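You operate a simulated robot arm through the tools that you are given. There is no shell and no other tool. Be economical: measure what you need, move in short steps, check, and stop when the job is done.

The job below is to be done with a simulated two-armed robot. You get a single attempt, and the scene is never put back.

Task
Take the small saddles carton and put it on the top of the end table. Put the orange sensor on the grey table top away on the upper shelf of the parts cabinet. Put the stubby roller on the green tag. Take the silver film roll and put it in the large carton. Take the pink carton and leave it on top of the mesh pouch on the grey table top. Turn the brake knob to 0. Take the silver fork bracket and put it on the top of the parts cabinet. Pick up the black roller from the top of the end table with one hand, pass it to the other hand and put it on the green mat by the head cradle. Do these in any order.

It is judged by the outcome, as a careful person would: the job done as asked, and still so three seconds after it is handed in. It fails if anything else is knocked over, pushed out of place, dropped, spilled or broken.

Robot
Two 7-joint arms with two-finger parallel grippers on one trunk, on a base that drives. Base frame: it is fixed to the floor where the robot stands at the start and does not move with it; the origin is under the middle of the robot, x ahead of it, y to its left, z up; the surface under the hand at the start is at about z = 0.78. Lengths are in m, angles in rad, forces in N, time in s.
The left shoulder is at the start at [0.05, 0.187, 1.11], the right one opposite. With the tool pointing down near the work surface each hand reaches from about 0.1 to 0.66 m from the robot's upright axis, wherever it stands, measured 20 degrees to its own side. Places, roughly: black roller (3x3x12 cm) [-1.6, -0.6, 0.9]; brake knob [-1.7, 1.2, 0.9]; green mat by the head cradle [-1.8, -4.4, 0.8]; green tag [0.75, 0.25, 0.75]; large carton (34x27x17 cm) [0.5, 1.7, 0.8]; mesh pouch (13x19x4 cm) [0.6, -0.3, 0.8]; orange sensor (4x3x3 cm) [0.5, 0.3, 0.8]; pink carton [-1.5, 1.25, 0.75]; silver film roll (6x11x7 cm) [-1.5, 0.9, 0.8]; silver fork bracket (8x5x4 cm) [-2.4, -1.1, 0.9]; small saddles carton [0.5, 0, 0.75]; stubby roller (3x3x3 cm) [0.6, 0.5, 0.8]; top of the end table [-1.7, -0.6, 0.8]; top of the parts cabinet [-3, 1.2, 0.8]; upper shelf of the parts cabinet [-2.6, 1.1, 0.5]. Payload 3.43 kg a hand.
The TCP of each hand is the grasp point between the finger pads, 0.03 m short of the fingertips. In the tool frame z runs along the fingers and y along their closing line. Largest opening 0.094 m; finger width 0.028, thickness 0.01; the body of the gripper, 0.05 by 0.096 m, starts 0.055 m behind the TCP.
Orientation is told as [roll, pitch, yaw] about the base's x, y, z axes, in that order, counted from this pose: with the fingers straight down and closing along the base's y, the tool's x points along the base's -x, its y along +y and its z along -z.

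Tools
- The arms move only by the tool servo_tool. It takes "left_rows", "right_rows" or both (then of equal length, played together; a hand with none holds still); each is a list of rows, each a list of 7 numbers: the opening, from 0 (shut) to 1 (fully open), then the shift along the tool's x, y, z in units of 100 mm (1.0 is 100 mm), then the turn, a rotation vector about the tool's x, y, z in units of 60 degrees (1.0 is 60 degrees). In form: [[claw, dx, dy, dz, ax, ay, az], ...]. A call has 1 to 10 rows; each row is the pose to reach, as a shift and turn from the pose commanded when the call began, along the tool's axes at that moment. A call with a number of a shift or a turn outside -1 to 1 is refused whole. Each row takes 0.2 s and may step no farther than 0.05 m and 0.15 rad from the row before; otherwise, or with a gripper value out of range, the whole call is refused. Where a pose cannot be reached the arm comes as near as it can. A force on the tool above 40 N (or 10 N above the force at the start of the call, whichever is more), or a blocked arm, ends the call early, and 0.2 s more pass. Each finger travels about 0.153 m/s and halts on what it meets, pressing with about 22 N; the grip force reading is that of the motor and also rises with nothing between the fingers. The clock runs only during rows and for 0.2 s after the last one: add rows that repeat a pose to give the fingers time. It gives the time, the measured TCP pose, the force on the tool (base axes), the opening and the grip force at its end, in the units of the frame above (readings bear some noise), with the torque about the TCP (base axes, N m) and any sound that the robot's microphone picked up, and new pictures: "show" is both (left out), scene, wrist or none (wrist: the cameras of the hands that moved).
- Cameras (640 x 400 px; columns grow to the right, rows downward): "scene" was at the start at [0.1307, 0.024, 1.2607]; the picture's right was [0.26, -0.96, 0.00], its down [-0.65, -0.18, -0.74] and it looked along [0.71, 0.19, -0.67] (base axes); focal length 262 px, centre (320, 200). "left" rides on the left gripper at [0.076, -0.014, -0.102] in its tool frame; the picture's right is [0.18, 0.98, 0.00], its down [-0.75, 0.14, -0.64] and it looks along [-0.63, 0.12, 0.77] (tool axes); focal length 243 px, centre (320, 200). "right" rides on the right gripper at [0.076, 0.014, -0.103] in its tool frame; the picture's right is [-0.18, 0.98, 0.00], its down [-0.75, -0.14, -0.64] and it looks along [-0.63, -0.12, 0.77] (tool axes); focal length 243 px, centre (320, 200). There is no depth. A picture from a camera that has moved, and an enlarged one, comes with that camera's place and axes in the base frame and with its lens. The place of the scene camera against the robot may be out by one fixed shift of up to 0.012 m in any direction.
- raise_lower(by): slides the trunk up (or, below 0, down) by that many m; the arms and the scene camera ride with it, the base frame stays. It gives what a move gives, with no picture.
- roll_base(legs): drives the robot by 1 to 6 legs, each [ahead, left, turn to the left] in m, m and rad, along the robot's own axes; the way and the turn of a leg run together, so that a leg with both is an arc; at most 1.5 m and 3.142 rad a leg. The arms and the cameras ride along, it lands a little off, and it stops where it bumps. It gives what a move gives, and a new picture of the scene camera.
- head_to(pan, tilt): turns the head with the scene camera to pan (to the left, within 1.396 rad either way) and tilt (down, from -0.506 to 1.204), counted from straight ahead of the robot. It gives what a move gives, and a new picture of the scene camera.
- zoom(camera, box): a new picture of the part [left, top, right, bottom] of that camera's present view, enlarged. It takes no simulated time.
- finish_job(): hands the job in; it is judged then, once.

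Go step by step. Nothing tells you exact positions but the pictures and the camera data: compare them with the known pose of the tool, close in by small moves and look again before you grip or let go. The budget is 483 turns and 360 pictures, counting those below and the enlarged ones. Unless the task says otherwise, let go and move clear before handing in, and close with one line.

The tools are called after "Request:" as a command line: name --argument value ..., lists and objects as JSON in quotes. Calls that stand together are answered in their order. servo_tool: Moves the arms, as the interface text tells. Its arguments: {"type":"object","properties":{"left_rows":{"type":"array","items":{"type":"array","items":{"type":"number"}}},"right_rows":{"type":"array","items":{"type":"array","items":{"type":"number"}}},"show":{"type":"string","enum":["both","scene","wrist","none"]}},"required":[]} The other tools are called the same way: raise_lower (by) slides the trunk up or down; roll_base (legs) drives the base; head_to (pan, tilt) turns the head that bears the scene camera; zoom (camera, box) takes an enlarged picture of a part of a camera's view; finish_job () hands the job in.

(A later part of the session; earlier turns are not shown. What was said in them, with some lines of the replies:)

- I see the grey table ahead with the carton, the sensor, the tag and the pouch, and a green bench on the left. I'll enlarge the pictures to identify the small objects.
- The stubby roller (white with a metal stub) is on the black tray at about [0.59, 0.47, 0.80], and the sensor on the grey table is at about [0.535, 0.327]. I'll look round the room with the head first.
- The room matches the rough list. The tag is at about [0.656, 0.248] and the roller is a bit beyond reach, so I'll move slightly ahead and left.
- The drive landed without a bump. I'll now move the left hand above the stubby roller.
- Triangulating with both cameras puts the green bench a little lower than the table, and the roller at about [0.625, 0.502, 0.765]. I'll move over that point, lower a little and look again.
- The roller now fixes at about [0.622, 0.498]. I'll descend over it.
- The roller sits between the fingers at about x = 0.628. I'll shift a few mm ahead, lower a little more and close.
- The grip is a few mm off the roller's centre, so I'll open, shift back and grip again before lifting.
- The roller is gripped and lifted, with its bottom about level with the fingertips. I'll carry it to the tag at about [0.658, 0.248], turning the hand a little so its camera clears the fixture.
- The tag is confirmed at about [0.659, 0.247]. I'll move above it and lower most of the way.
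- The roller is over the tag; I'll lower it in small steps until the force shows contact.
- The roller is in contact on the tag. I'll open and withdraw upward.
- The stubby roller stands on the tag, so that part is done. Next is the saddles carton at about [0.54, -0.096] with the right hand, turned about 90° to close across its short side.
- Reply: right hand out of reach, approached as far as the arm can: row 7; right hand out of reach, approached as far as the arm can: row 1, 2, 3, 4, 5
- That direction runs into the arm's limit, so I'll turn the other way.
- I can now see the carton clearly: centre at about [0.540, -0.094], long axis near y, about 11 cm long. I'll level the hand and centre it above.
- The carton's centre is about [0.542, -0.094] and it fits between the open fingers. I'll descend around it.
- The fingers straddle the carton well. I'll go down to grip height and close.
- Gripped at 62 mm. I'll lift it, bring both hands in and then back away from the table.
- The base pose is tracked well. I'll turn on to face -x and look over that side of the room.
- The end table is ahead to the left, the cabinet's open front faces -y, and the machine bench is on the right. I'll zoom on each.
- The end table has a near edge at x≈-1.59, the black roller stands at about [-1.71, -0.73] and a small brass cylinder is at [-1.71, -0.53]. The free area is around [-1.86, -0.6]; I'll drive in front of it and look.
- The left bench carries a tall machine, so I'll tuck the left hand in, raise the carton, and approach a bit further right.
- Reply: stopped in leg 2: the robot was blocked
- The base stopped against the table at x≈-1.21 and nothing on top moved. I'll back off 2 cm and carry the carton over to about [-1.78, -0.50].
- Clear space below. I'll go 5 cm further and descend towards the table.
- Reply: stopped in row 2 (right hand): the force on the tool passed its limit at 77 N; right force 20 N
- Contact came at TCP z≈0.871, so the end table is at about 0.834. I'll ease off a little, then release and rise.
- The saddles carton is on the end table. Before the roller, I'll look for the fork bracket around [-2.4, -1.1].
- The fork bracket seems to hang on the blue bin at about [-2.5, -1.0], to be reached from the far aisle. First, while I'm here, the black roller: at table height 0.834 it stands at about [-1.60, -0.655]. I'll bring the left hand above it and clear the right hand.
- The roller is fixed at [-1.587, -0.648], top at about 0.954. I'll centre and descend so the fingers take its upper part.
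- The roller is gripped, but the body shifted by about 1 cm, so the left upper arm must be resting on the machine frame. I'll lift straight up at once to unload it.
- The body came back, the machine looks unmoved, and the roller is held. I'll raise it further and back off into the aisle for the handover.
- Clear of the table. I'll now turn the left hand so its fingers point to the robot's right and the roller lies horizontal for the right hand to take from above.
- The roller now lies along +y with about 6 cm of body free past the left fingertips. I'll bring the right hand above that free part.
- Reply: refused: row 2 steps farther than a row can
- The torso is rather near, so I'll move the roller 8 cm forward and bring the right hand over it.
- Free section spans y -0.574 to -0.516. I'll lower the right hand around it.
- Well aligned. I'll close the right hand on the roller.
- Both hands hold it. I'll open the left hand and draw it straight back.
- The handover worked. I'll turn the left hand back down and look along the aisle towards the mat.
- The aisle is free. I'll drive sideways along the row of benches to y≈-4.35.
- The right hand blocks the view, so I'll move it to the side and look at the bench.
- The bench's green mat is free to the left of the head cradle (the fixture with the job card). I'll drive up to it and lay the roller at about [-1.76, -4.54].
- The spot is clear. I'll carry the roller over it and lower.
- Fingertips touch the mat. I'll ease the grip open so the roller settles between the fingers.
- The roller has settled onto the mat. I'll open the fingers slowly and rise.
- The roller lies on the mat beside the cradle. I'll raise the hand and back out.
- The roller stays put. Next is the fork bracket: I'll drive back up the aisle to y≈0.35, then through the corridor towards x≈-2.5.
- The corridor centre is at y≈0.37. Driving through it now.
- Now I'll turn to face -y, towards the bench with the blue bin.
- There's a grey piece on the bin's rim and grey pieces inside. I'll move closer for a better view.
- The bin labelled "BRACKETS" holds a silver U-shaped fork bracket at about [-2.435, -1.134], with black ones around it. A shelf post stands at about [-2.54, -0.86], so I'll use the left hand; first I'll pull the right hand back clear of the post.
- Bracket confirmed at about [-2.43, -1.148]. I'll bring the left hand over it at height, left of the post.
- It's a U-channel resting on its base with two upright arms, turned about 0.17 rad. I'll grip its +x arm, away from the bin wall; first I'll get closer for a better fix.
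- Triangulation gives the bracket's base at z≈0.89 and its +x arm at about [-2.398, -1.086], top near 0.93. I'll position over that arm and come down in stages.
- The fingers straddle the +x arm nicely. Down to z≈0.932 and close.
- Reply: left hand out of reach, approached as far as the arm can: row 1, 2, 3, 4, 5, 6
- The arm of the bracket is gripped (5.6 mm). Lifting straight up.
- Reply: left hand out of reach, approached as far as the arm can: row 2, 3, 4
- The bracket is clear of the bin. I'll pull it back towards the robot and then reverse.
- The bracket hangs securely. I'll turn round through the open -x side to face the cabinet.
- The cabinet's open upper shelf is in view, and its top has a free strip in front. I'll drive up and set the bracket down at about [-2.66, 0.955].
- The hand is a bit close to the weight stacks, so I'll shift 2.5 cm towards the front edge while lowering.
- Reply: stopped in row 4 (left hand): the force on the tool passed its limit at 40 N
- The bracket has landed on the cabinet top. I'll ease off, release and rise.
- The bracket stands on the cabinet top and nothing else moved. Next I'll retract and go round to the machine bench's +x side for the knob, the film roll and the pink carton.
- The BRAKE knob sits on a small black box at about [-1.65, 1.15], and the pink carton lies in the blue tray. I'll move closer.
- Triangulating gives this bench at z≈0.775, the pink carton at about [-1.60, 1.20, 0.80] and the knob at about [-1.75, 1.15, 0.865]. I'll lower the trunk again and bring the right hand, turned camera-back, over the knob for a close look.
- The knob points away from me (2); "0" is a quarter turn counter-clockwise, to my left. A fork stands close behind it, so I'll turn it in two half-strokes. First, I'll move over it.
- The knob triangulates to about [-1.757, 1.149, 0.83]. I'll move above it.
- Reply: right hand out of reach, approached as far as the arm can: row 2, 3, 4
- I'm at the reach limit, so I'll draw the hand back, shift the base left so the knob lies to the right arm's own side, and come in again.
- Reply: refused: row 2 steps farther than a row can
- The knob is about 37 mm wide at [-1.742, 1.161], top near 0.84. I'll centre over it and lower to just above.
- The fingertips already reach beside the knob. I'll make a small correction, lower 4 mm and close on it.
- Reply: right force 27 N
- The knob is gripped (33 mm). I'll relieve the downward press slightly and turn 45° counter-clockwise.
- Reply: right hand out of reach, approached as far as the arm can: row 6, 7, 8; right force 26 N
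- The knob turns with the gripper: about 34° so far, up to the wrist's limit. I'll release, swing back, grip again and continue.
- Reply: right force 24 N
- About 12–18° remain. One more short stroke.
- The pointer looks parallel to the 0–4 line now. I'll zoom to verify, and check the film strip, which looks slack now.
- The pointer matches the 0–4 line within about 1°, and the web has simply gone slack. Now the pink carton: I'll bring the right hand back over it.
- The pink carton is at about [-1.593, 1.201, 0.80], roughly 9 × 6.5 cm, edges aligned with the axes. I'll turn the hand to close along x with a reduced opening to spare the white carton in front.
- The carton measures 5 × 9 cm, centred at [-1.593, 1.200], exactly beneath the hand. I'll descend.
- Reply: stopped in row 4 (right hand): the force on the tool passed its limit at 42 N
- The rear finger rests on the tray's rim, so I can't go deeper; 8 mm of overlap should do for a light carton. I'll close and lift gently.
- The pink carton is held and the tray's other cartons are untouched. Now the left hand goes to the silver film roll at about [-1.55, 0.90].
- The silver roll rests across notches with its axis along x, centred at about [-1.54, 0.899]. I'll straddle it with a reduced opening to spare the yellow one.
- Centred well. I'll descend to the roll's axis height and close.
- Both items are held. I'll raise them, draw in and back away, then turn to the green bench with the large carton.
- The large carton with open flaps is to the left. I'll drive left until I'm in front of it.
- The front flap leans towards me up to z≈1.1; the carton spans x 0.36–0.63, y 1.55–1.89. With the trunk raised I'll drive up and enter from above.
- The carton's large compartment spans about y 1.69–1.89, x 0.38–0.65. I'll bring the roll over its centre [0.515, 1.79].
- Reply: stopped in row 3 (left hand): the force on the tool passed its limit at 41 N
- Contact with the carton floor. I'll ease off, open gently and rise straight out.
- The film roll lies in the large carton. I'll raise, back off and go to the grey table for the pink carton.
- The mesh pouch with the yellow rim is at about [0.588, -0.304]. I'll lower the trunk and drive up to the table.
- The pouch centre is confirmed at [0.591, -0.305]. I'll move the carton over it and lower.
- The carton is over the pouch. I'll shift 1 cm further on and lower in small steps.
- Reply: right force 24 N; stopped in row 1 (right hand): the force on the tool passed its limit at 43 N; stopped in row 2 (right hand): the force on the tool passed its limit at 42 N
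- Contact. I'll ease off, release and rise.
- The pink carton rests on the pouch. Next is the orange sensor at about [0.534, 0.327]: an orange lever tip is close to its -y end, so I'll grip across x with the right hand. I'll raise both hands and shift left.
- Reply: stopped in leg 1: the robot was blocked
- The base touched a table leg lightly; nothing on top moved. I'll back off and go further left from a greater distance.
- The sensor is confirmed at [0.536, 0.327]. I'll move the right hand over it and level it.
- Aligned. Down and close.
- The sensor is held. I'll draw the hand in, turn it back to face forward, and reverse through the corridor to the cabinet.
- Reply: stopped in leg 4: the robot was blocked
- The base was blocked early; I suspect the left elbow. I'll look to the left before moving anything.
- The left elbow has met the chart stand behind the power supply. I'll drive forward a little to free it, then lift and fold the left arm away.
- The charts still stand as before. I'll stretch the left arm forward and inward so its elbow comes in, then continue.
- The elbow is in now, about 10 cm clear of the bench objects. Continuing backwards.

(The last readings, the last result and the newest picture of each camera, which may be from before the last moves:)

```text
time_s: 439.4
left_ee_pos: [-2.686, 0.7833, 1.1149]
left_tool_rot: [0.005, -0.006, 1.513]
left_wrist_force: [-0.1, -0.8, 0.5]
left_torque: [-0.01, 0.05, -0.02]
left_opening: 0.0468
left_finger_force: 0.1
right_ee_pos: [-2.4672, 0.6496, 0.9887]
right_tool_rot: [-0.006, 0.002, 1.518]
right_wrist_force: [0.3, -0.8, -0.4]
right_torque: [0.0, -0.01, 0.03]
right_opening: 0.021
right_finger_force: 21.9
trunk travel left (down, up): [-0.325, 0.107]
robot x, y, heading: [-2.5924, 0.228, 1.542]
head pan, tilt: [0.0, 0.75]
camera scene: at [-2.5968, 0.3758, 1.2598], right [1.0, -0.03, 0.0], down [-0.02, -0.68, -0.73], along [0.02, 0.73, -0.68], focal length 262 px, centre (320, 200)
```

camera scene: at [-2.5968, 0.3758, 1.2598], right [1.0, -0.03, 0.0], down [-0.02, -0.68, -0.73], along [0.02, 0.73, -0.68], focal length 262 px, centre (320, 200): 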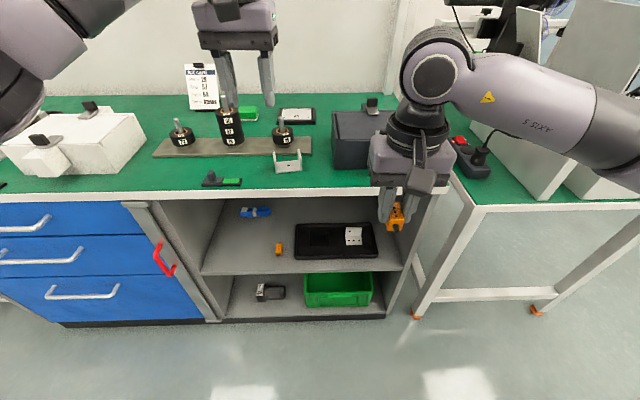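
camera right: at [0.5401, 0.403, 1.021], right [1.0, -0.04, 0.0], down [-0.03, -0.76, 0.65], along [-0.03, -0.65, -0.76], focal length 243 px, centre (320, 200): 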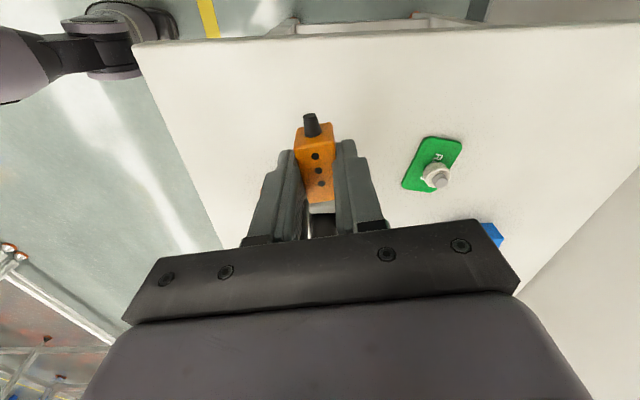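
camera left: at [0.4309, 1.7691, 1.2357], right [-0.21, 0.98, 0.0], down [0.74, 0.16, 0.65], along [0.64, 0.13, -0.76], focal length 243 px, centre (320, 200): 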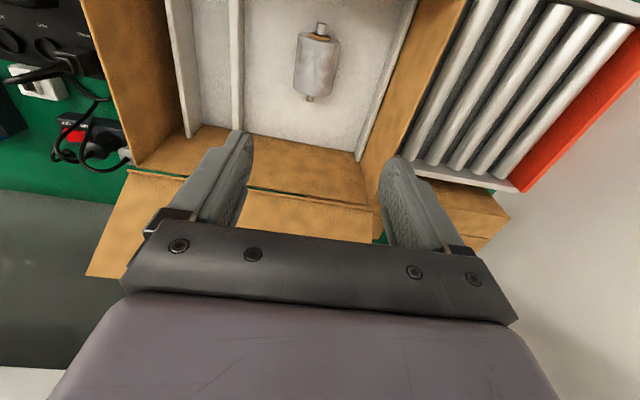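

The bracket stands fine. The upper shelf (z≈0.46) is free at about [-2.83, 0.945]. I'll tuck the left hand, shift to x≈-2.93, and lower the trunk before entering.

Request:
servo_tool --left_rows '[[0.5, 0.4, 0, 0, 0, 0, 0], [0.5, 0.8, 0.1, 0, 0, 0, 0], [0.5, 1.0, 0.2, 0, 0, 0, 0]]' --show "none"

Request:
servo_tool --left_rows '[[0.5, 0.4, 0.1, 0, 0, 0, 0], [0.5, 0.8, 0.3, 0, 0, 0, 0], [0.5, 1.0, 0.5, 0, 0, 0, 0]]' --show "none"

Request:
roll_base --legs '[[0, 0.34, 0.03]]'

Request:
raise_lower --by -0.31

Request:
head_to --pan -0.2 --tilt 0.6

```text
time_s: 440.2
left_ee_pos: [-2.7108, 0.6858, 1.1138]
left_tool_rot: [0.004, -0.004, 1.513]
left_wrist_force: [0.7, -0.1, -0.5]
left_torque: [-0.01, 0.0, 0.01]
left_opening: 0.0471
left_finger_force: 0.0
right_ee_pos: [-2.4692, 0.6485, 0.989]
right_tool_rot: [-0.007, 0.002, 1.518]
right_wrist_force: [0.0, 0.0, -0.9]
right_torque: [-0.03, 0.0, 0.0]
right_opening: 0.0212
right_finger_force: 22.0
trunk travel left (down, up): [-0.325, 0.107]
robot x, y, heading: [-2.5947, 0.2308, 1.542]
head pan, tilt: [0.0, 0.75]
```

```text
time_s: 441.0
left_ee_pos: [-2.7651, 0.5896, 1.1127]
left_tool_rot: [0.006, -0.005, 1.513]
left_wrist_force: [0.4, 0.4, -0.4]
left_torque: [0.02, 0.03, 0.0]
left_opening: 0.0471
left_finger_force: 0.1
right_ee_pos: [-2.4687, 0.6488, 0.9886]
right_tool_rot: [-0.007, 0.002, 1.519]
right_wrist_force: [0.1, -0.3, -0.8]
right_torque: [0.01, 0.0, 0.02]
right_opening: 0.0208
right_finger_force: 21.8
trunk travel left (down, up): [-0.325, 0.107]
robot x, y, heading: [-2.5942, 0.23, 1.541]
head pan, tilt: [0.0, 0.75]
```

```text
time_s: 444.6
left_ee_pos: [-3.1122, 0.5897, 1.1134]
left_tool_rot: [0.006, -0.005, 1.543]
left_wrist_force: [0.9, -0.8, 0.1]
left_torque: [-0.02, -0.02, 0.03]
left_opening: 0.0469
left_finger_force: 0.0
right_ee_pos: [-2.818, 0.6565, 0.9893]
right_tool_rot: [-0.007, 0.003, 1.548]
right_wrist_force: [0.1, 0.6, -0.2]
right_torque: [0.02, 0.03, 0.03]
right_opening: 0.021
right_finger_force: 21.9
trunk travel left (down, up): [-0.325, 0.107]
robot x, y, heading: [-2.9307, 0.2365, 1.567]
head pan, tilt: [0.0, 0.75]
camera scene: at [-2.939, 0.3811, 1.2598], right [1.0, 0.0, 0.0], down [0.0, -0.68, -0.73], along [0.0, 0.73, -0.68], focal length 262 px, centre (320, 200)
```

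scene: 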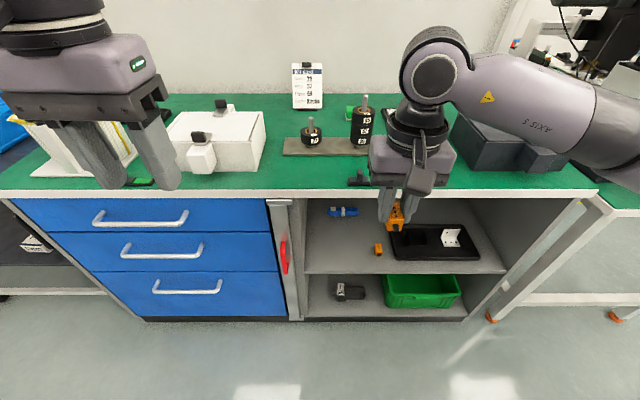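

```text
time_s: 447.6
left_ee_pos: [-3.1133, 0.5902, 0.8026]
left_tool_rot: [0.006, -0.005, 1.54]
left_wrist_force: [0.0, -0.1, 0.1]
left_torque: [0.0, 0.01, 0.03]
left_opening: 0.0469
left_finger_force: 0.0
right_ee_pos: [-2.8174, 0.6572, 0.6792]
right_tool_rot: [-0.005, 0.002, 1.546]
right_wrist_force: [0.1, 0.5, -1.3]
right_torque: [-0.02, 0.01, 0.03]
right_opening: 0.021
right_finger_force: 22.1
trunk travel left (down, up): [-0.015, 0.417]
robot x, y, heading: [-2.9283, 0.2394, 1.57]
head pan, tilt: [0.0, 0.75]
```

```text
time_s: 448.4
left_ee_pos: [-3.1122, 0.5895, 0.8032]
left_tool_rot: [0.006, -0.005, 1.542]
left_wrist_force: [-0.3, 0.2, 0.0]
left_torque: [-0.02, -0.02, 0.04]
left_opening: 0.0468
left_finger_force: 0.1
right_ee_pos: [-2.818, 0.6562, 0.6798]
right_tool_rot: [-0.004, 0.001, 1.546]
right_wrist_force: [0.0, 0.4, -0.3]
right_torque: [0.03, -0.05, -0.01]
right_opening: 0.0208
right_finger_force: 22.3
trunk travel left (down, up): [-0.015, 0.417]
robot x, y, heading: [-2.9304, 0.2391, 1.569]
head pan, tilt: [-0.201, 0.6]
camera scene: at [-2.9213, 0.3848, 0.9626], right [0.98, -0.2, 0.0], down [-0.11, -0.55, -0.82], along [0.17, 0.81, -0.57], focal length 262 px, centre (320, 200)
```

scene: 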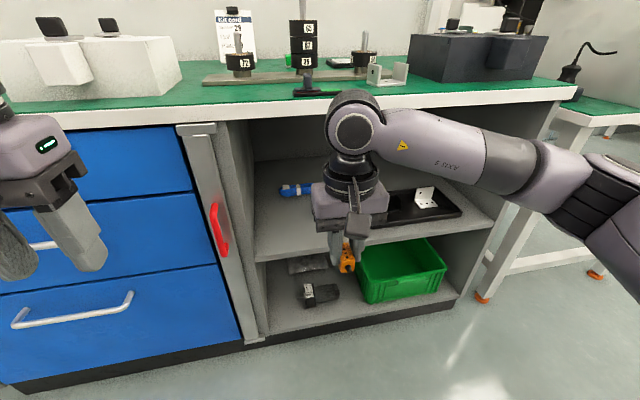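

The shelf edge is at z≈0.455 and the cabinet top's underside about 0.805, so a vertical hand fits. I'll lower the hand outside first, then drive in.

Request:
servo_tool --right_rows '[[0.1, 0, 0, 0.4, 0, 0, 0], [0.1, 0, 0, 0.8, 0, 0, 0], [0.1, 0, 0, 1.0, 0, 0, 0]]' --show "none"

Request:
servo_tool --right_rows '[[0.1, 0, 0, 0.4, 0, 0, 0], [0.1, 0, 0, 0.7, 0, 0, 0], [0.1, 0, 0, 0.7, 0, 0, 0]]'

```text
time_s: 449.2
left_ee_pos: [-3.1137, 0.5899, 0.8018]
left_tool_rot: [0.006, -0.005, 1.542]
left_wrist_force: [0.8, -0.7, 0.0]
left_torque: [-0.03, -0.02, -0.01]
left_opening: 0.0469
left_finger_force: 0.1
right_ee_pos: [-2.8146, 0.6545, 0.5802]
right_tool_rot: [-0.005, 0.002, 1.546]
right_wrist_force: [0.0, 0.0, -0.2]
right_torque: [0.01, -0.03, 0.02]
right_opening: 0.0211
right_finger_force: 21.9
trunk travel left (down, up): [-0.015, 0.417]
robot x, y, heading: [-2.9319, 0.24, 1.569]
head pan, tilt: [-0.201, 0.6]
```

```text
time_s: 450.0
left_ee_pos: [-3.1127, 0.5905, 0.8012]
left_tool_rot: [0.005, -0.005, 1.541]
left_wrist_force: [-0.1, 0.2, 0.6]
left_torque: [0.01, -0.01, -0.01]
left_opening: 0.0468
left_finger_force: 0.1
right_ee_pos: [-2.8161, 0.658, 0.5084]
right_tool_rot: [-0.004, 0.001, 1.546]
right_wrist_force: [0.6, 0.1, 0.0]
right_torque: [-0.01, 0.02, 0.01]
right_opening: 0.021
right_finger_force: 22.0
trunk travel left (down, up): [-0.015, 0.417]
robot x, y, heading: [-2.9311, 0.2366, 1.573]
head pan, tilt: [-0.201, 0.6]
camera scene: at [-2.9212, 0.3848, 0.9626], right [0.98, -0.2, 0.0], down [-0.11, -0.55, -0.83], along [0.17, 0.81, -0.56], focal length 262 px, centre (320, 200)
camera right: at [-2.8336, 0.5828, 0.6119], right [-0.98, 0.21, -0.01], down [0.16, 0.75, 0.64], along [0.14, 0.63, -0.77], focal length 243 px, centre (320, 200)
```

scene: 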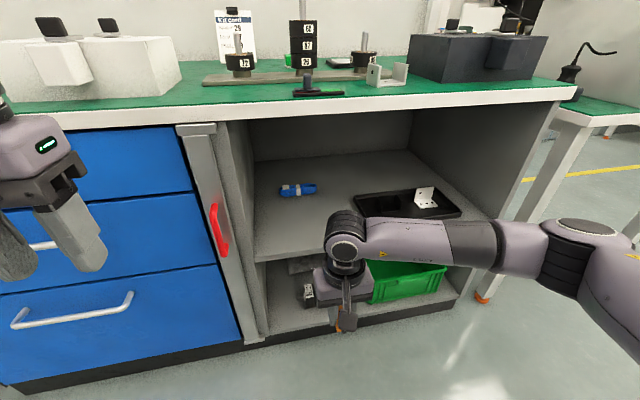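
right: 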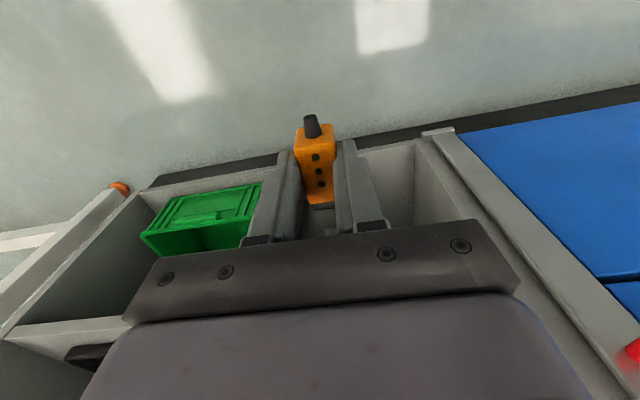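

To keep the right elbow away from the cabinet's side wall I'll stretch the arm forward first, then drive in.

Request:
servo_tool --right_rows '[[0.1, -0.4, 0.05, 0, 0, 0, 0], [0.1, -0.8, 0.1, 0, 0, 0, 0], [0.1, -1.0, 0.12, 0, 0, 0, 0]]' --show "none"

Request:
servo_tool --right_rows '[[0.1, -0.4, 0, 0, 0, 0, 0], [0.1, -0.6, 0, 0, 0, 0, 0], [0.1, -0.6, 0, 0, 0, 0, 0]]'

```text
time_s: 450.8
left_ee_pos: [-3.1125, 0.5897, 0.8023]
left_tool_rot: [0.006, -0.005, 1.54]
left_wrist_force: [0.2, -0.2, 0.0]
left_torque: [0.01, 0.02, 0.0]
left_opening: 0.0469
left_finger_force: 0.1
right_ee_pos: [-2.8267, 0.7577, 0.5089]
right_tool_rot: [-0.005, 0.002, 1.547]
right_wrist_force: [0.2, 0.4, -1.0]
right_torque: [0.02, -0.02, 0.01]
right_opening: 0.021
right_finger_force: 21.7
trunk travel left (down, up): [-0.015, 0.417]
robot x, y, heading: [-2.9309, 0.2374, 1.572]
head pan, tilt: [-0.201, 0.6]
```

```text
time_s: 451.6
left_ee_pos: [-3.1125, 0.5896, 0.8022]
left_tool_rot: [0.005, -0.005, 1.542]
left_wrist_force: [-0.5, -0.9, 0.1]
left_torque: [-0.01, 0.01, 0.02]
left_opening: 0.0471
left_finger_force: 0.1
right_ee_pos: [-2.824, 0.8185, 0.507]
right_tool_rot: [-0.008, 0.002, 1.548]
right_wrist_force: [0.4, 0.7, -0.5]
right_torque: [0.04, -0.01, 0.01]
right_opening: 0.0209
right_finger_force: 22.1
trunk travel left (down, up): [-0.015, 0.417]
robot x, y, heading: [-2.9317, 0.2402, 1.57]
head pan, tilt: [-0.201, 0.6]
camera scene: at [-2.9212, 0.3848, 0.9626], right [0.98, -0.2, 0.0], down [-0.11, -0.55, -0.83], along [0.17, 0.81, -0.56], focal length 262 px, centre (320, 200)
camera right: at [-2.8416, 0.7423, 0.6102], right [-0.98, 0.21, -0.01], down [0.15, 0.75, 0.64], along [0.14, 0.63, -0.77], focal length 243 px, centre (320, 200)
```

scene: 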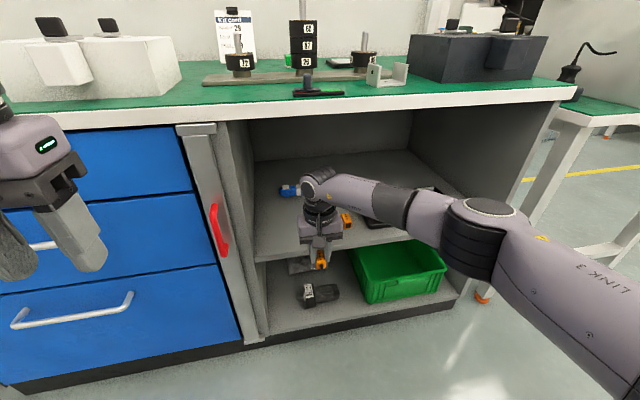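
right: 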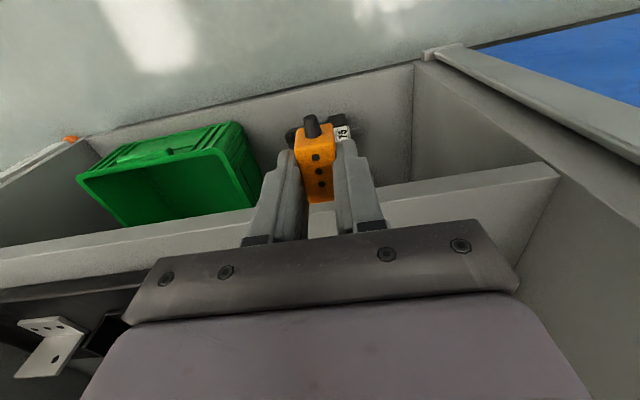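

Request:
roll_base --legs '[[0.13, 0, 0]]'

Request:
servo_tool --right_rows '[[0.1, 0, 0, 0.02, 0, 0, 0], [0.1, 0, 0, 0.02, 0, 0, 0]]'

Request:
zoom --camera "scene" --box '[240, 100, 480, 300]'

```text
time_s: 452.9
left_ee_pos: [-3.113, 0.7216, 0.8032]
left_tool_rot: [0.006, -0.006, 1.54]
left_wrist_force: [-0.1, -0.1, -0.7]
left_torque: [-0.03, 0.01, 0.0]
left_opening: 0.0468
left_finger_force: 0.1
right_ee_pos: [-2.8232, 0.9487, 0.5068]
right_tool_rot: [-0.007, 0.002, 1.547]
right_wrist_force: [-0.4, 0.1, 0.1]
right_torque: [0.0, 0.0, 0.02]
right_opening: 0.0212
right_finger_force: 21.8
trunk travel left (down, up): [-0.015, 0.417]
robot x, y, heading: [-2.9298, 0.3691, 1.573]
head pan, tilt: [-0.201, 0.6]
camera scene: at [-2.9209, 0.5158, 0.9626], right [0.98, -0.2, 0.0], down [-0.11, -0.55, -0.83], along [0.17, 0.81, -0.56], focal length 262 px, centre (320, 200)
```

scene: 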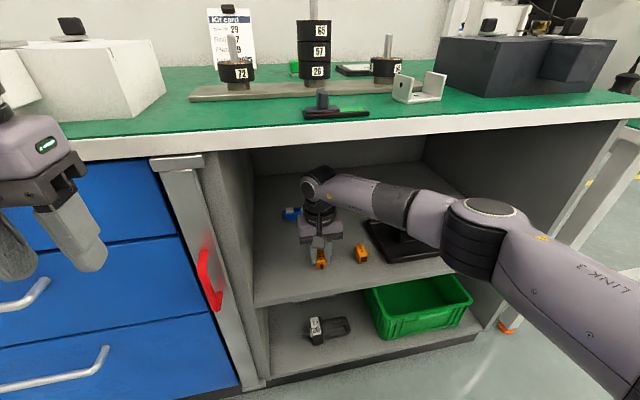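

```text
time_s: 453.5
left_ee_pos: [-3.1121, 0.7203, 0.8031]
left_tool_rot: [0.006, -0.007, 1.539]
left_wrist_force: [0.5, 0.1, 0.0]
left_torque: [0.01, -0.01, -0.02]
left_opening: 0.0468
left_finger_force: 0.1
right_ee_pos: [-2.824, 0.9485, 0.5085]
right_tool_rot: [-0.005, 0.0, 1.545]
right_wrist_force: [-0.6, 0.6, 7.2]
right_torque: [0.16, 0.07, -0.02]
right_opening: 0.0208
right_finger_force: 22.1
trunk travel left (down, up): [-0.015, 0.417]
robot x, y, heading: [-2.9291, 0.3684, 1.57]
head pan, tilt: [-0.201, 0.6]
camera scene: at [-2.921, 0.5154, 0.9628], right [0.98, -0.2, 0.0], down [-0.11, -0.55, -0.83], along [0.17, 0.81, -0.56], focal length 262 px, centre (320, 200)
camera right: at [-2.8407, 0.8729, 0.6096], right [-0.98, 0.21, -0.01], down [0.16, 0.75, 0.64], along [0.14, 0.63, -0.77], focal length 243 px, centre (320, 200)
```

scene: 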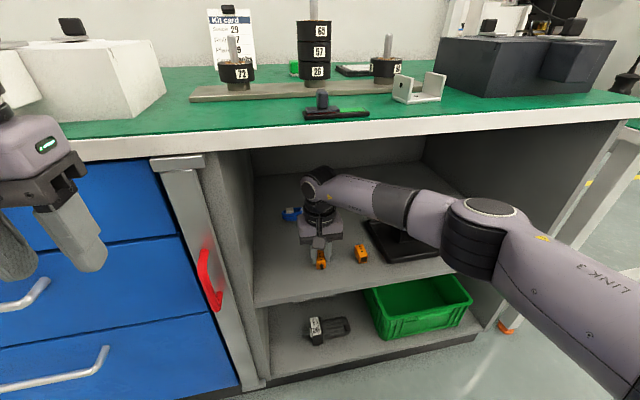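
right: 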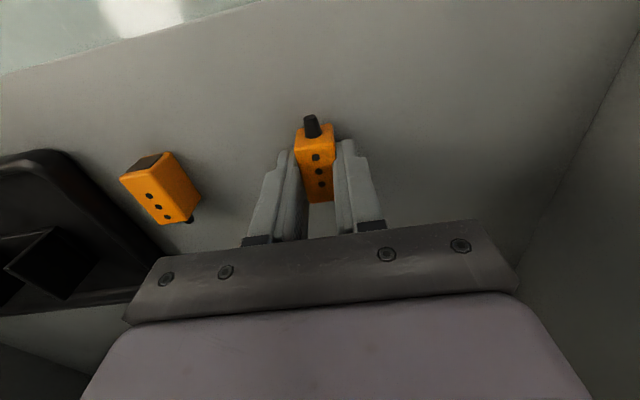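

```text
2.00 times, centred on (360, 200) of scene
camera zoom: at [-2.921, 0.5154, 0.9628], right [0.98, -0.2, 0.0], down [-0.11, -0.55, -0.83], along [0.17, 0.81, -0.56], focal length 523 px, centre (240, 200)
```

zoom: 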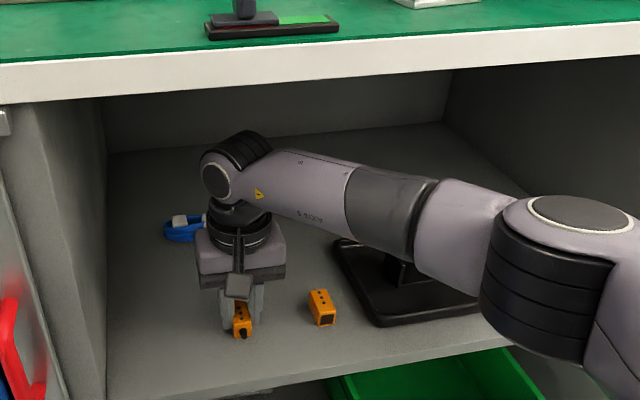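

The sensor already stands on the shelf. I'll open and back straight out.

Request:
servo_tool --right_rows '[[0.3, 0, 0, -0.01, 0, 0, 0], [0.5, 0, 0, -0.02, 0, 0, 0], [0.6, 0, 0, -0.08, 0, 0, 0], [0.6, 0, 0, -0.1, 0, 0, 0]]' --show "wrist"

Request:
roll_base --legs '[[-0.25, 0, 0]]'

Request:
zoom --camera "scene" --box '[240, 100, 480, 300]'

```text
time_s: 454.5
left_ee_pos: [-3.1115, 0.7216, 0.8023]
left_tool_rot: [0.007, -0.005, 1.54]
left_wrist_force: [0.2, -0.4, 0.5]
left_torque: [0.02, 0.0, 0.0]
left_opening: 0.0469
left_finger_force: 0.0
right_ee_pos: [-2.8229, 0.9493, 0.5152]
right_tool_rot: [-0.006, 0.002, 1.545]
right_wrist_force: [-0.3, 0.8, 0.8]
right_torque: [0.05, 0.04, 0.0]
right_opening: 0.0563
right_finger_force: 0.1
trunk travel left (down, up): [-0.015, 0.417]
robot x, y, heading: [-2.9295, 0.3666, 1.569]
head pan, tilt: [-0.201, 0.6]
camera right: at [-2.8405, 0.8731, 0.618], right [-0.98, 0.21, -0.01], down [0.16, 0.75, 0.64], along [0.14, 0.63, -0.77], focal length 243 px, centre (320, 200)
```

right: 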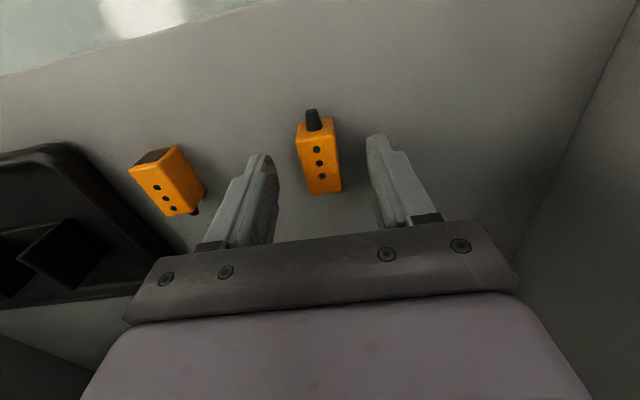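

```text
time_s: 456.3
left_ee_pos: [-3.1121, 0.4653, 0.8024]
left_tool_rot: [0.007, -0.005, 1.539]
left_wrist_force: [-0.6, -0.2, 0.1]
left_torque: [0.0, -0.01, -0.01]
left_opening: 0.0468
left_finger_force: 0.0
right_ee_pos: [-2.824, 0.6921, 0.5151]
right_tool_rot: [-0.007, 0.002, 1.546]
right_wrist_force: [0.2, 0.4, 0.0]
right_torque: [0.0, -0.02, 0.01]
right_opening: 0.0562
right_finger_force: 0.2
trunk travel left (down, up): [-0.015, 0.417]
robot x, y, heading: [-2.9298, 0.1128, 1.571]
head pan, tilt: [-0.201, 0.6]
camera scene: at [-2.9214, 0.2592, 0.9626], right [0.98, -0.2, 0.0], down [-0.11, -0.55, -0.83], along [0.17, 0.81, -0.56], focal length 262 px, centre (320, 200)
```

scene: 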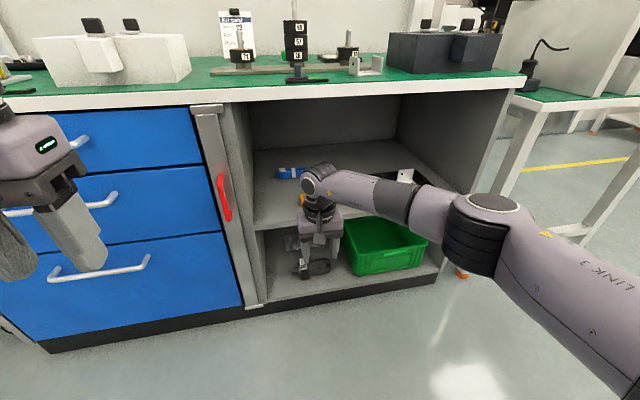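

```text
2.00 times, centred on (360, 200) of scene
camera zoom: at [-2.9214, 0.2592, 0.9626], right [0.98, -0.2, 0.0], down [-0.11, -0.55, -0.83], along [0.17, 0.81, -0.56], focal length 523 px, centre (240, 200)
```

zoom: 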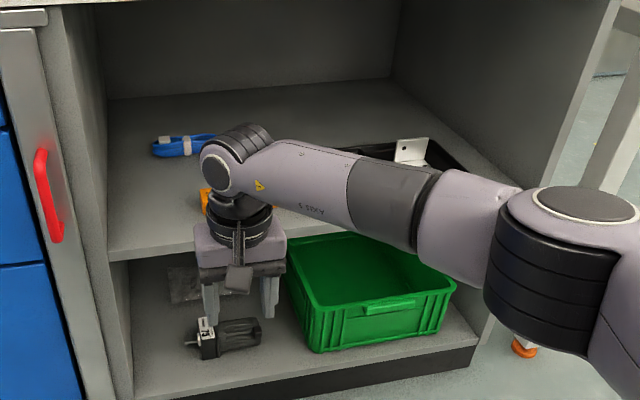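

The sensor is on the shelf. I'll back off a little more, raise the trunk, and then check the chart stand and knob.

Request:
roll_base --legs '[[-0.1, 0, 0]]'

Request:
raise_lower --by 0.31

Request:
head_to --pan -0.1 --tilt 0.65

Request:
head_to --pan -0.95 --tilt 0.3

```text
time_s: 457.4
left_ee_pos: [-3.1131, 0.3655, 0.8026]
left_tool_rot: [0.005, -0.006, 1.541]
left_wrist_force: [0.4, -0.3, -0.1]
left_torque: [-0.01, -0.04, -0.01]
left_opening: 0.0472
left_finger_force: 0.0
right_ee_pos: [-2.8243, 0.594, 0.5151]
right_tool_rot: [-0.009, 0.001, 1.546]
right_wrist_force: [-0.2, -0.4, -0.4]
right_torque: [-0.01, -0.03, 0.06]
right_opening: 0.0568
right_finger_force: 0.1
trunk travel left (down, up): [-0.015, 0.417]
robot x, y, heading: [-2.9317, 0.0109, 1.568]
head pan, tilt: [-0.201, 0.6]
camera scene: at [-2.9218, 0.1611, 0.9626], right [0.98, -0.2, 0.0], down [-0.11, -0.55, -0.83], along [0.17, 0.81, -0.57], focal length 262 px, centre (320, 200)
```

scene: 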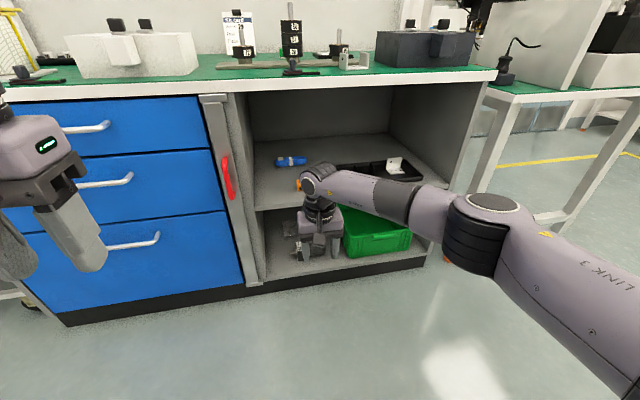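

```text
time_s: 460.5
left_ee_pos: [-3.113, 0.3664, 1.112]
left_tool_rot: [0.004, -0.007, 1.541]
left_wrist_force: [0.0, 0.3, -0.6]
left_torque: [0.0, 0.01, 0.02]
left_opening: 0.0469
left_finger_force: 0.0
right_ee_pos: [-2.8245, 0.5935, 0.8253]
right_tool_rot: [-0.006, 0.002, 1.547]
right_wrist_force: [0.6, -0.2, 0.0]
right_torque: [0.01, 0.03, 0.01]
right_opening: 0.0563
right_finger_force: 0.1
trunk travel left (down, up): [-0.325, 0.107]
robot x, y, heading: [-2.935, 0.0173, 1.57]
head pan, tilt: [-0.201, 0.6]
```

```text
time_s: 461.2
left_ee_pos: [-3.1132, 0.366, 1.1123]
left_tool_rot: [0.005, -0.005, 1.54]
left_wrist_force: [1.1, 0.0, 0.1]
left_torque: [0.0, 0.03, 0.01]
left_opening: 0.047
left_finger_force: 0.0
right_ee_pos: [-2.8248, 0.5944, 0.8252]
right_tool_rot: [-0.006, 0.002, 1.546]
right_wrist_force: [0.0, 0.0, -0.2]
right_torque: [-0.01, -0.02, -0.02]
right_opening: 0.0568
right_finger_force: 0.2
trunk travel left (down, up): [-0.325, 0.107]
robot x, y, heading: [-2.9309, 0.0143, 1.566]
head pan, tilt: [-0.099, 0.649]
camera scene: at [-2.9308, 0.1608, 1.2684], right [0.99, -0.1, 0.0], down [-0.06, -0.6, -0.8], along [0.08, 0.79, -0.6], focal length 262 px, centre (320, 200)
```

scene: 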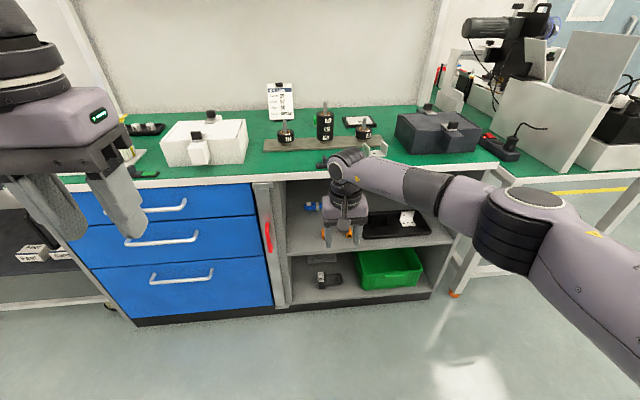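

```text
time_s: 462.4
left_ee_pos: [-3.1131, 0.3672, 1.1121]
left_tool_rot: [0.007, -0.005, 1.541]
left_wrist_force: [0.2, -0.9, -0.6]
left_torque: [-0.04, 0.0, -0.01]
left_opening: 0.047
left_finger_force: 0.0
right_ee_pos: [-2.8247, 0.5933, 0.826]
right_tool_rot: [-0.007, 0.002, 1.545]
right_wrist_force: [0.1, 0.1, -0.4]
right_torque: [0.02, -0.03, -0.01]
right_opening: 0.0564
right_finger_force: 0.1
trunk travel left (down, up): [-0.325, 0.107]
robot x, y, heading: [-2.9311, 0.0126, 1.57]
head pan, tilt: [-0.949, 0.3]
camera scene: at [-2.8636, 0.1287, 1.3001], right [0.58, -0.81, 0.0], down [-0.24, -0.17, -0.96], along [0.78, 0.56, -0.3], focal length 262 px, centre (320, 200)
```

scene: 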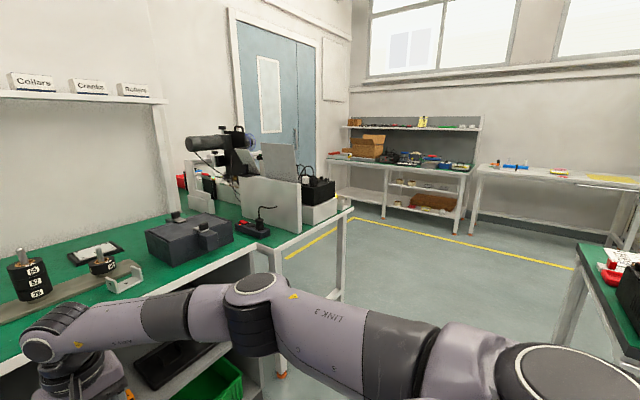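

The charts and everything on the cabinet are standing. I'd like to compare the chart position from the front, so I'll raise the right hand, turn to face -x and reverse out as before.

Request:
servo_tool --right_rows '[[0.5, 0, 0, -0.4, 0, 0, 0], [0.5, 0, 0, -0.8, 0, 0, 0], [0.5, 0, 0, -1.0, 0, 0, 0]]' --show "none"

Request:
servo_tool --right_rows '[[0.5, 0, 0, -0.4, 0, 0, 0], [0.5, 0, 0, -0.8, 0, 0, 0], [0.5, 0, 0, -1.0, 0, 0, 0]]' --left_rows '[[0.5, -0.4, 0, 0, 0, 0, 0], [0.5, -0.8, 0, 0, 0, 0, 0], [0.5, -1.0, 0, 0, 0, 0, 0]]' --show "none"

Request:
roll_base --legs '[[0.3, 0, 0], [0, 0, 1.571], [0, -0.03, 0]]'

```text
time_s: 463.2
left_ee_pos: [-3.1132, 0.366, 1.1132]
left_tool_rot: [0.009, -0.005, 1.54]
left_wrist_force: [-0.1, -0.5, -0.2]
left_torque: [0.0, 0.0, 0.0]
left_opening: 0.047
left_finger_force: 0.0
right_ee_pos: [-2.8243, 0.5938, 0.9247]
right_tool_rot: [-0.009, 0.003, 1.547]
right_wrist_force: [-0.3, -0.3, 0.5]
right_torque: [0.0, 0.03, 0.0]
right_opening: 0.0467
right_finger_force: 0.0
trunk travel left (down, up): [-0.325, 0.107]
robot x, y, heading: [-2.9286, 0.0124, 1.569]
head pan, tilt: [-0.949, 0.3]
```

```text
time_s: 464.0
left_ee_pos: [-3.1092, 0.4648, 1.1148]
left_tool_rot: [0.007, -0.004, 1.539]
left_wrist_force: [0.5, 0.1, 0.1]
left_torque: [-0.01, -0.01, 0.0]
left_opening: 0.047
left_finger_force: 0.1
right_ee_pos: [-2.8258, 0.5954, 1.0265]
right_tool_rot: [-0.007, 0.001, 1.545]
right_wrist_force: [-0.1, -0.1, -0.2]
right_torque: [0.01, 0.0, -0.03]
right_opening: 0.0471
right_finger_force: 0.0
trunk travel left (down, up): [-0.325, 0.107]
robot x, y, heading: [-2.9311, 0.0162, 1.569]
head pan, tilt: [-0.949, 0.3]
```

```text
time_s: 470.4
left_ee_pos: [-3.3795, 0.1574, 1.1155]
left_tool_rot: [0.008, -0.006, 3.117]
left_wrist_force: [0.3, 0.7, -0.5]
left_torque: [-0.02, 0.0, 0.0]
left_opening: 0.0469
left_finger_force: 0.0
right_ee_pos: [-3.5101, 0.4396, 1.0252]
right_tool_rot: [-0.006, 0.001, 3.122]
right_wrist_force: [-0.1, -0.9, -0.4]
right_torque: [-0.04, 0.0, 0.0]
right_opening: 0.0469
right_finger_force: 0.0
trunk travel left (down, up): [-0.325, 0.107]
robot x, y, heading: [-2.9309, 0.3333, -3.141]
head pan, tilt: [-0.949, 0.3]
camera scene: at [-3.0502, 0.4148, 1.3001], right [0.81, 0.58, 0.0], down [0.17, -0.24, -0.96], along [-0.56, 0.77, -0.3], focal length 262 px, centre (320, 200)
```

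scene: 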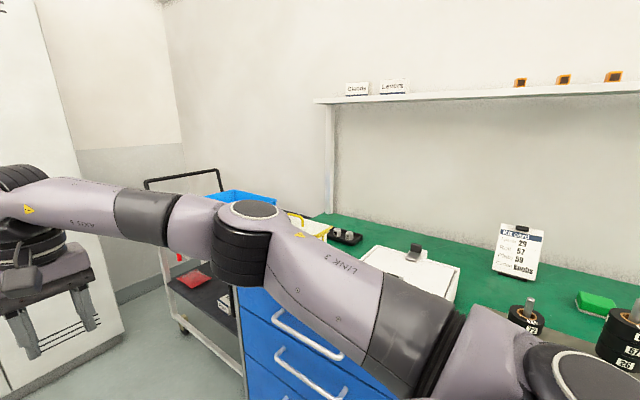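

Request:
roll_base --legs '[[-1.0, 0, 0], [-1.0, 0, 0], [0, -0.61, 0]]'

Request:
head_to --pan -0.051 --tilt 0.5

```text
time_s: 485.9
left_ee_pos: [-1.3379, 0.772, 1.1145]
left_tool_rot: [0.006, -0.006, 3.13]
left_wrist_force: [0.4, 0.5, 0.4]
left_torque: [-0.04, 0.0, 0.03]
left_opening: 0.0473
left_finger_force: 0.1
right_ee_pos: [-1.4722, 1.0533, 1.0255]
right_tool_rot: [-0.007, 0.002, 3.135]
right_wrist_force: [-0.6, 0.2, -0.2]
right_torque: [0.01, 0.0, 0.01]
right_opening: 0.0468
right_finger_force: 0.0
trunk travel left (down, up): [-0.325, 0.107]
robot x, y, heading: [-0.8931, 0.9586, -3.124]
head pan, tilt: [-0.949, 0.3]
camera scene: at [-1.0117, 1.0335, 1.3001], right [0.8, 0.59, 0.0], down [0.18, -0.24, -0.96], along [-0.57, 0.77, -0.3], focal length 262 px, centre (320, 200)
```

scene: 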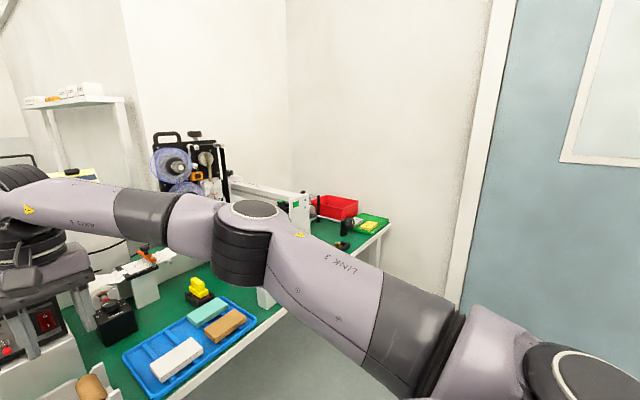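

```text
time_s: 487.1
left_ee_pos: [-1.3376, 0.7715, 1.1146]
left_tool_rot: [0.005, -0.006, 3.131]
left_wrist_force: [0.0, 0.2, 0.0]
left_torque: [-0.01, 0.01, 0.01]
left_opening: 0.0471
left_finger_force: 0.0
right_ee_pos: [-1.4726, 1.0523, 1.026]
right_tool_rot: [-0.007, 0.002, 3.135]
right_wrist_force: [-0.1, -0.1, 0.4]
right_torque: [0.04, 0.0, -0.03]
right_opening: 0.0471
right_finger_force: 0.0
trunk travel left (down, up): [-0.325, 0.107]
robot x, y, heading: [-0.8891, 0.9546, -3.125]
head pan, tilt: [-0.051, 0.499]
camera scene: at [-1.0471, 0.9616, 1.2817], right [0.04, 1.0, 0.0], down [0.48, -0.02, -0.88], along [-0.88, 0.03, -0.48], focal length 262 px, centre (320, 200)
```

scene: 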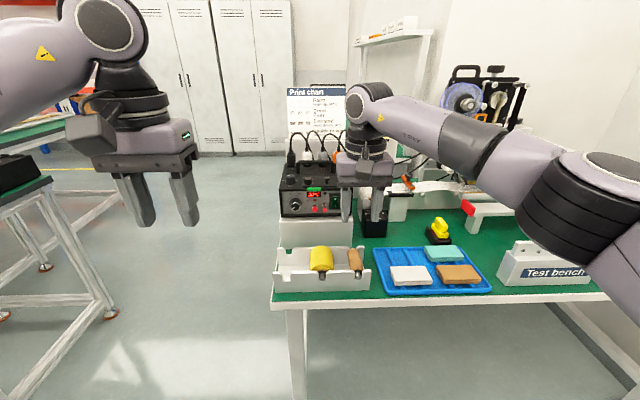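

The print chart is exactly where it was (y 0.90–1.06). A last look at the knob and tables.

Request:
servo_tool --right_rows '[[0.5, 0.4, 0, -0.2, 0, 0, 0], [0.5, 0.8, 0, -0.4, 0, 0, 0], [0.5, 1.0, 0.3, -0.6, 0, 0, 0], [0.5, 1.0, 0.6, -0.8, 0, 0, 0]]' --show "none"

Request:
zoom --camera "scene" --box '[330, 150, 450, 260]'

Request:
head_to --pan 0.85 --tilt 0.4

```text
time_s: 488.1
left_ee_pos: [-1.3377, 0.7712, 1.1147]
left_tool_rot: [0.004, -0.006, 3.13]
left_wrist_force: [0.2, -0.3, -0.8]
left_torque: [0.01, -0.02, 0.0]
left_opening: 0.0471
left_finger_force: 0.1
right_ee_pos: [-1.3729, 0.9948, 1.1079]
right_tool_rot: [-0.008, 0.004, 3.132]
right_wrist_force: [0.7, 0.3, 0.2]
right_torque: [0.01, 0.0, 0.0]
right_opening: 0.0471
right_finger_force: 0.0
trunk travel left (down, up): [-0.325, 0.107]
robot x, y, heading: [-0.8888, 0.9587, -3.126]
head pan, tilt: [-0.051, 0.499]
```

```text
3.64 times, centred on (390, 205) of scene
camera zoom: at [-1.047, 0.9609, 1.2817], right [0.04, 1.0, 0.0], down [0.48, -0.02, -0.88], along [-0.88, 0.03, -0.48], focal length 952 px, centre (66, 182)
```

zoom: 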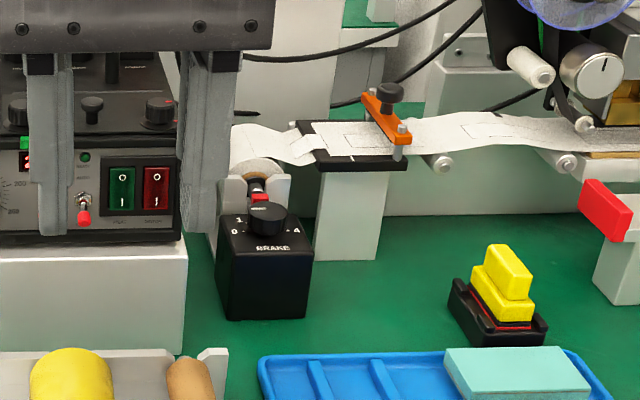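

```text
time_s: 489.3
left_ee_pos: [-1.3369, 0.7706, 1.1143]
left_tool_rot: [0.003, -0.006, 3.129]
left_wrist_force: [0.0, -0.5, -0.2]
left_torque: [0.03, 0.0, -0.03]
left_opening: 0.0469
left_finger_force: 0.1
right_ee_pos: [-1.3737, 0.9955, 1.106]
right_tool_rot: [-0.007, 0.002, 3.133]
right_wrist_force: [0.3, -1.0, 0.0]
right_torque: [0.03, 0.0, 0.03]
right_opening: 0.0471
right_finger_force: 0.0
trunk travel left (down, up): [-0.325, 0.107]
robot x, y, heading: [-0.8878, 0.9576, -3.125]
head pan, tilt: [0.85, 0.4]
camera scene: at [-1.0163, 0.8878, 1.2909], right [-0.76, 0.65, 0.0], down [0.25, 0.3, -0.92], along [-0.6, -0.7, -0.39], focal length 262 px, centre (320, 200)
```

scene: 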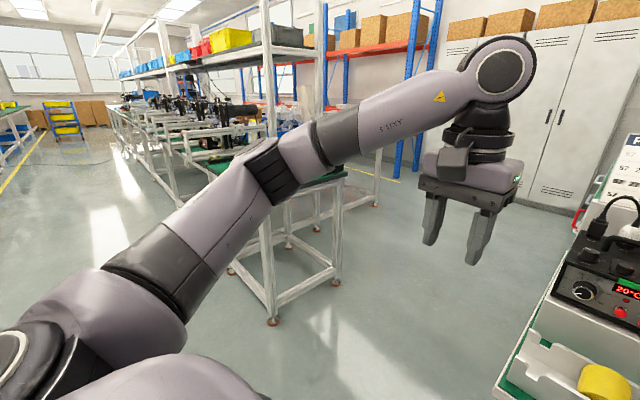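

All eight parts of the job are done: the knob points at 0, the charts are where they were, and both hands are empty and clear. Handing in.

Request:
finish_job

```text
The job is handed in.
```

I carried out all eight tasks and handed the job in; both hands are empty and clear. The film web by the brake knob went slack after I turned it to 0. My left elbow also pushed the large carton's front flap a little further open, and the mesh pouch shifted a few mm when I set the pink carton on it.
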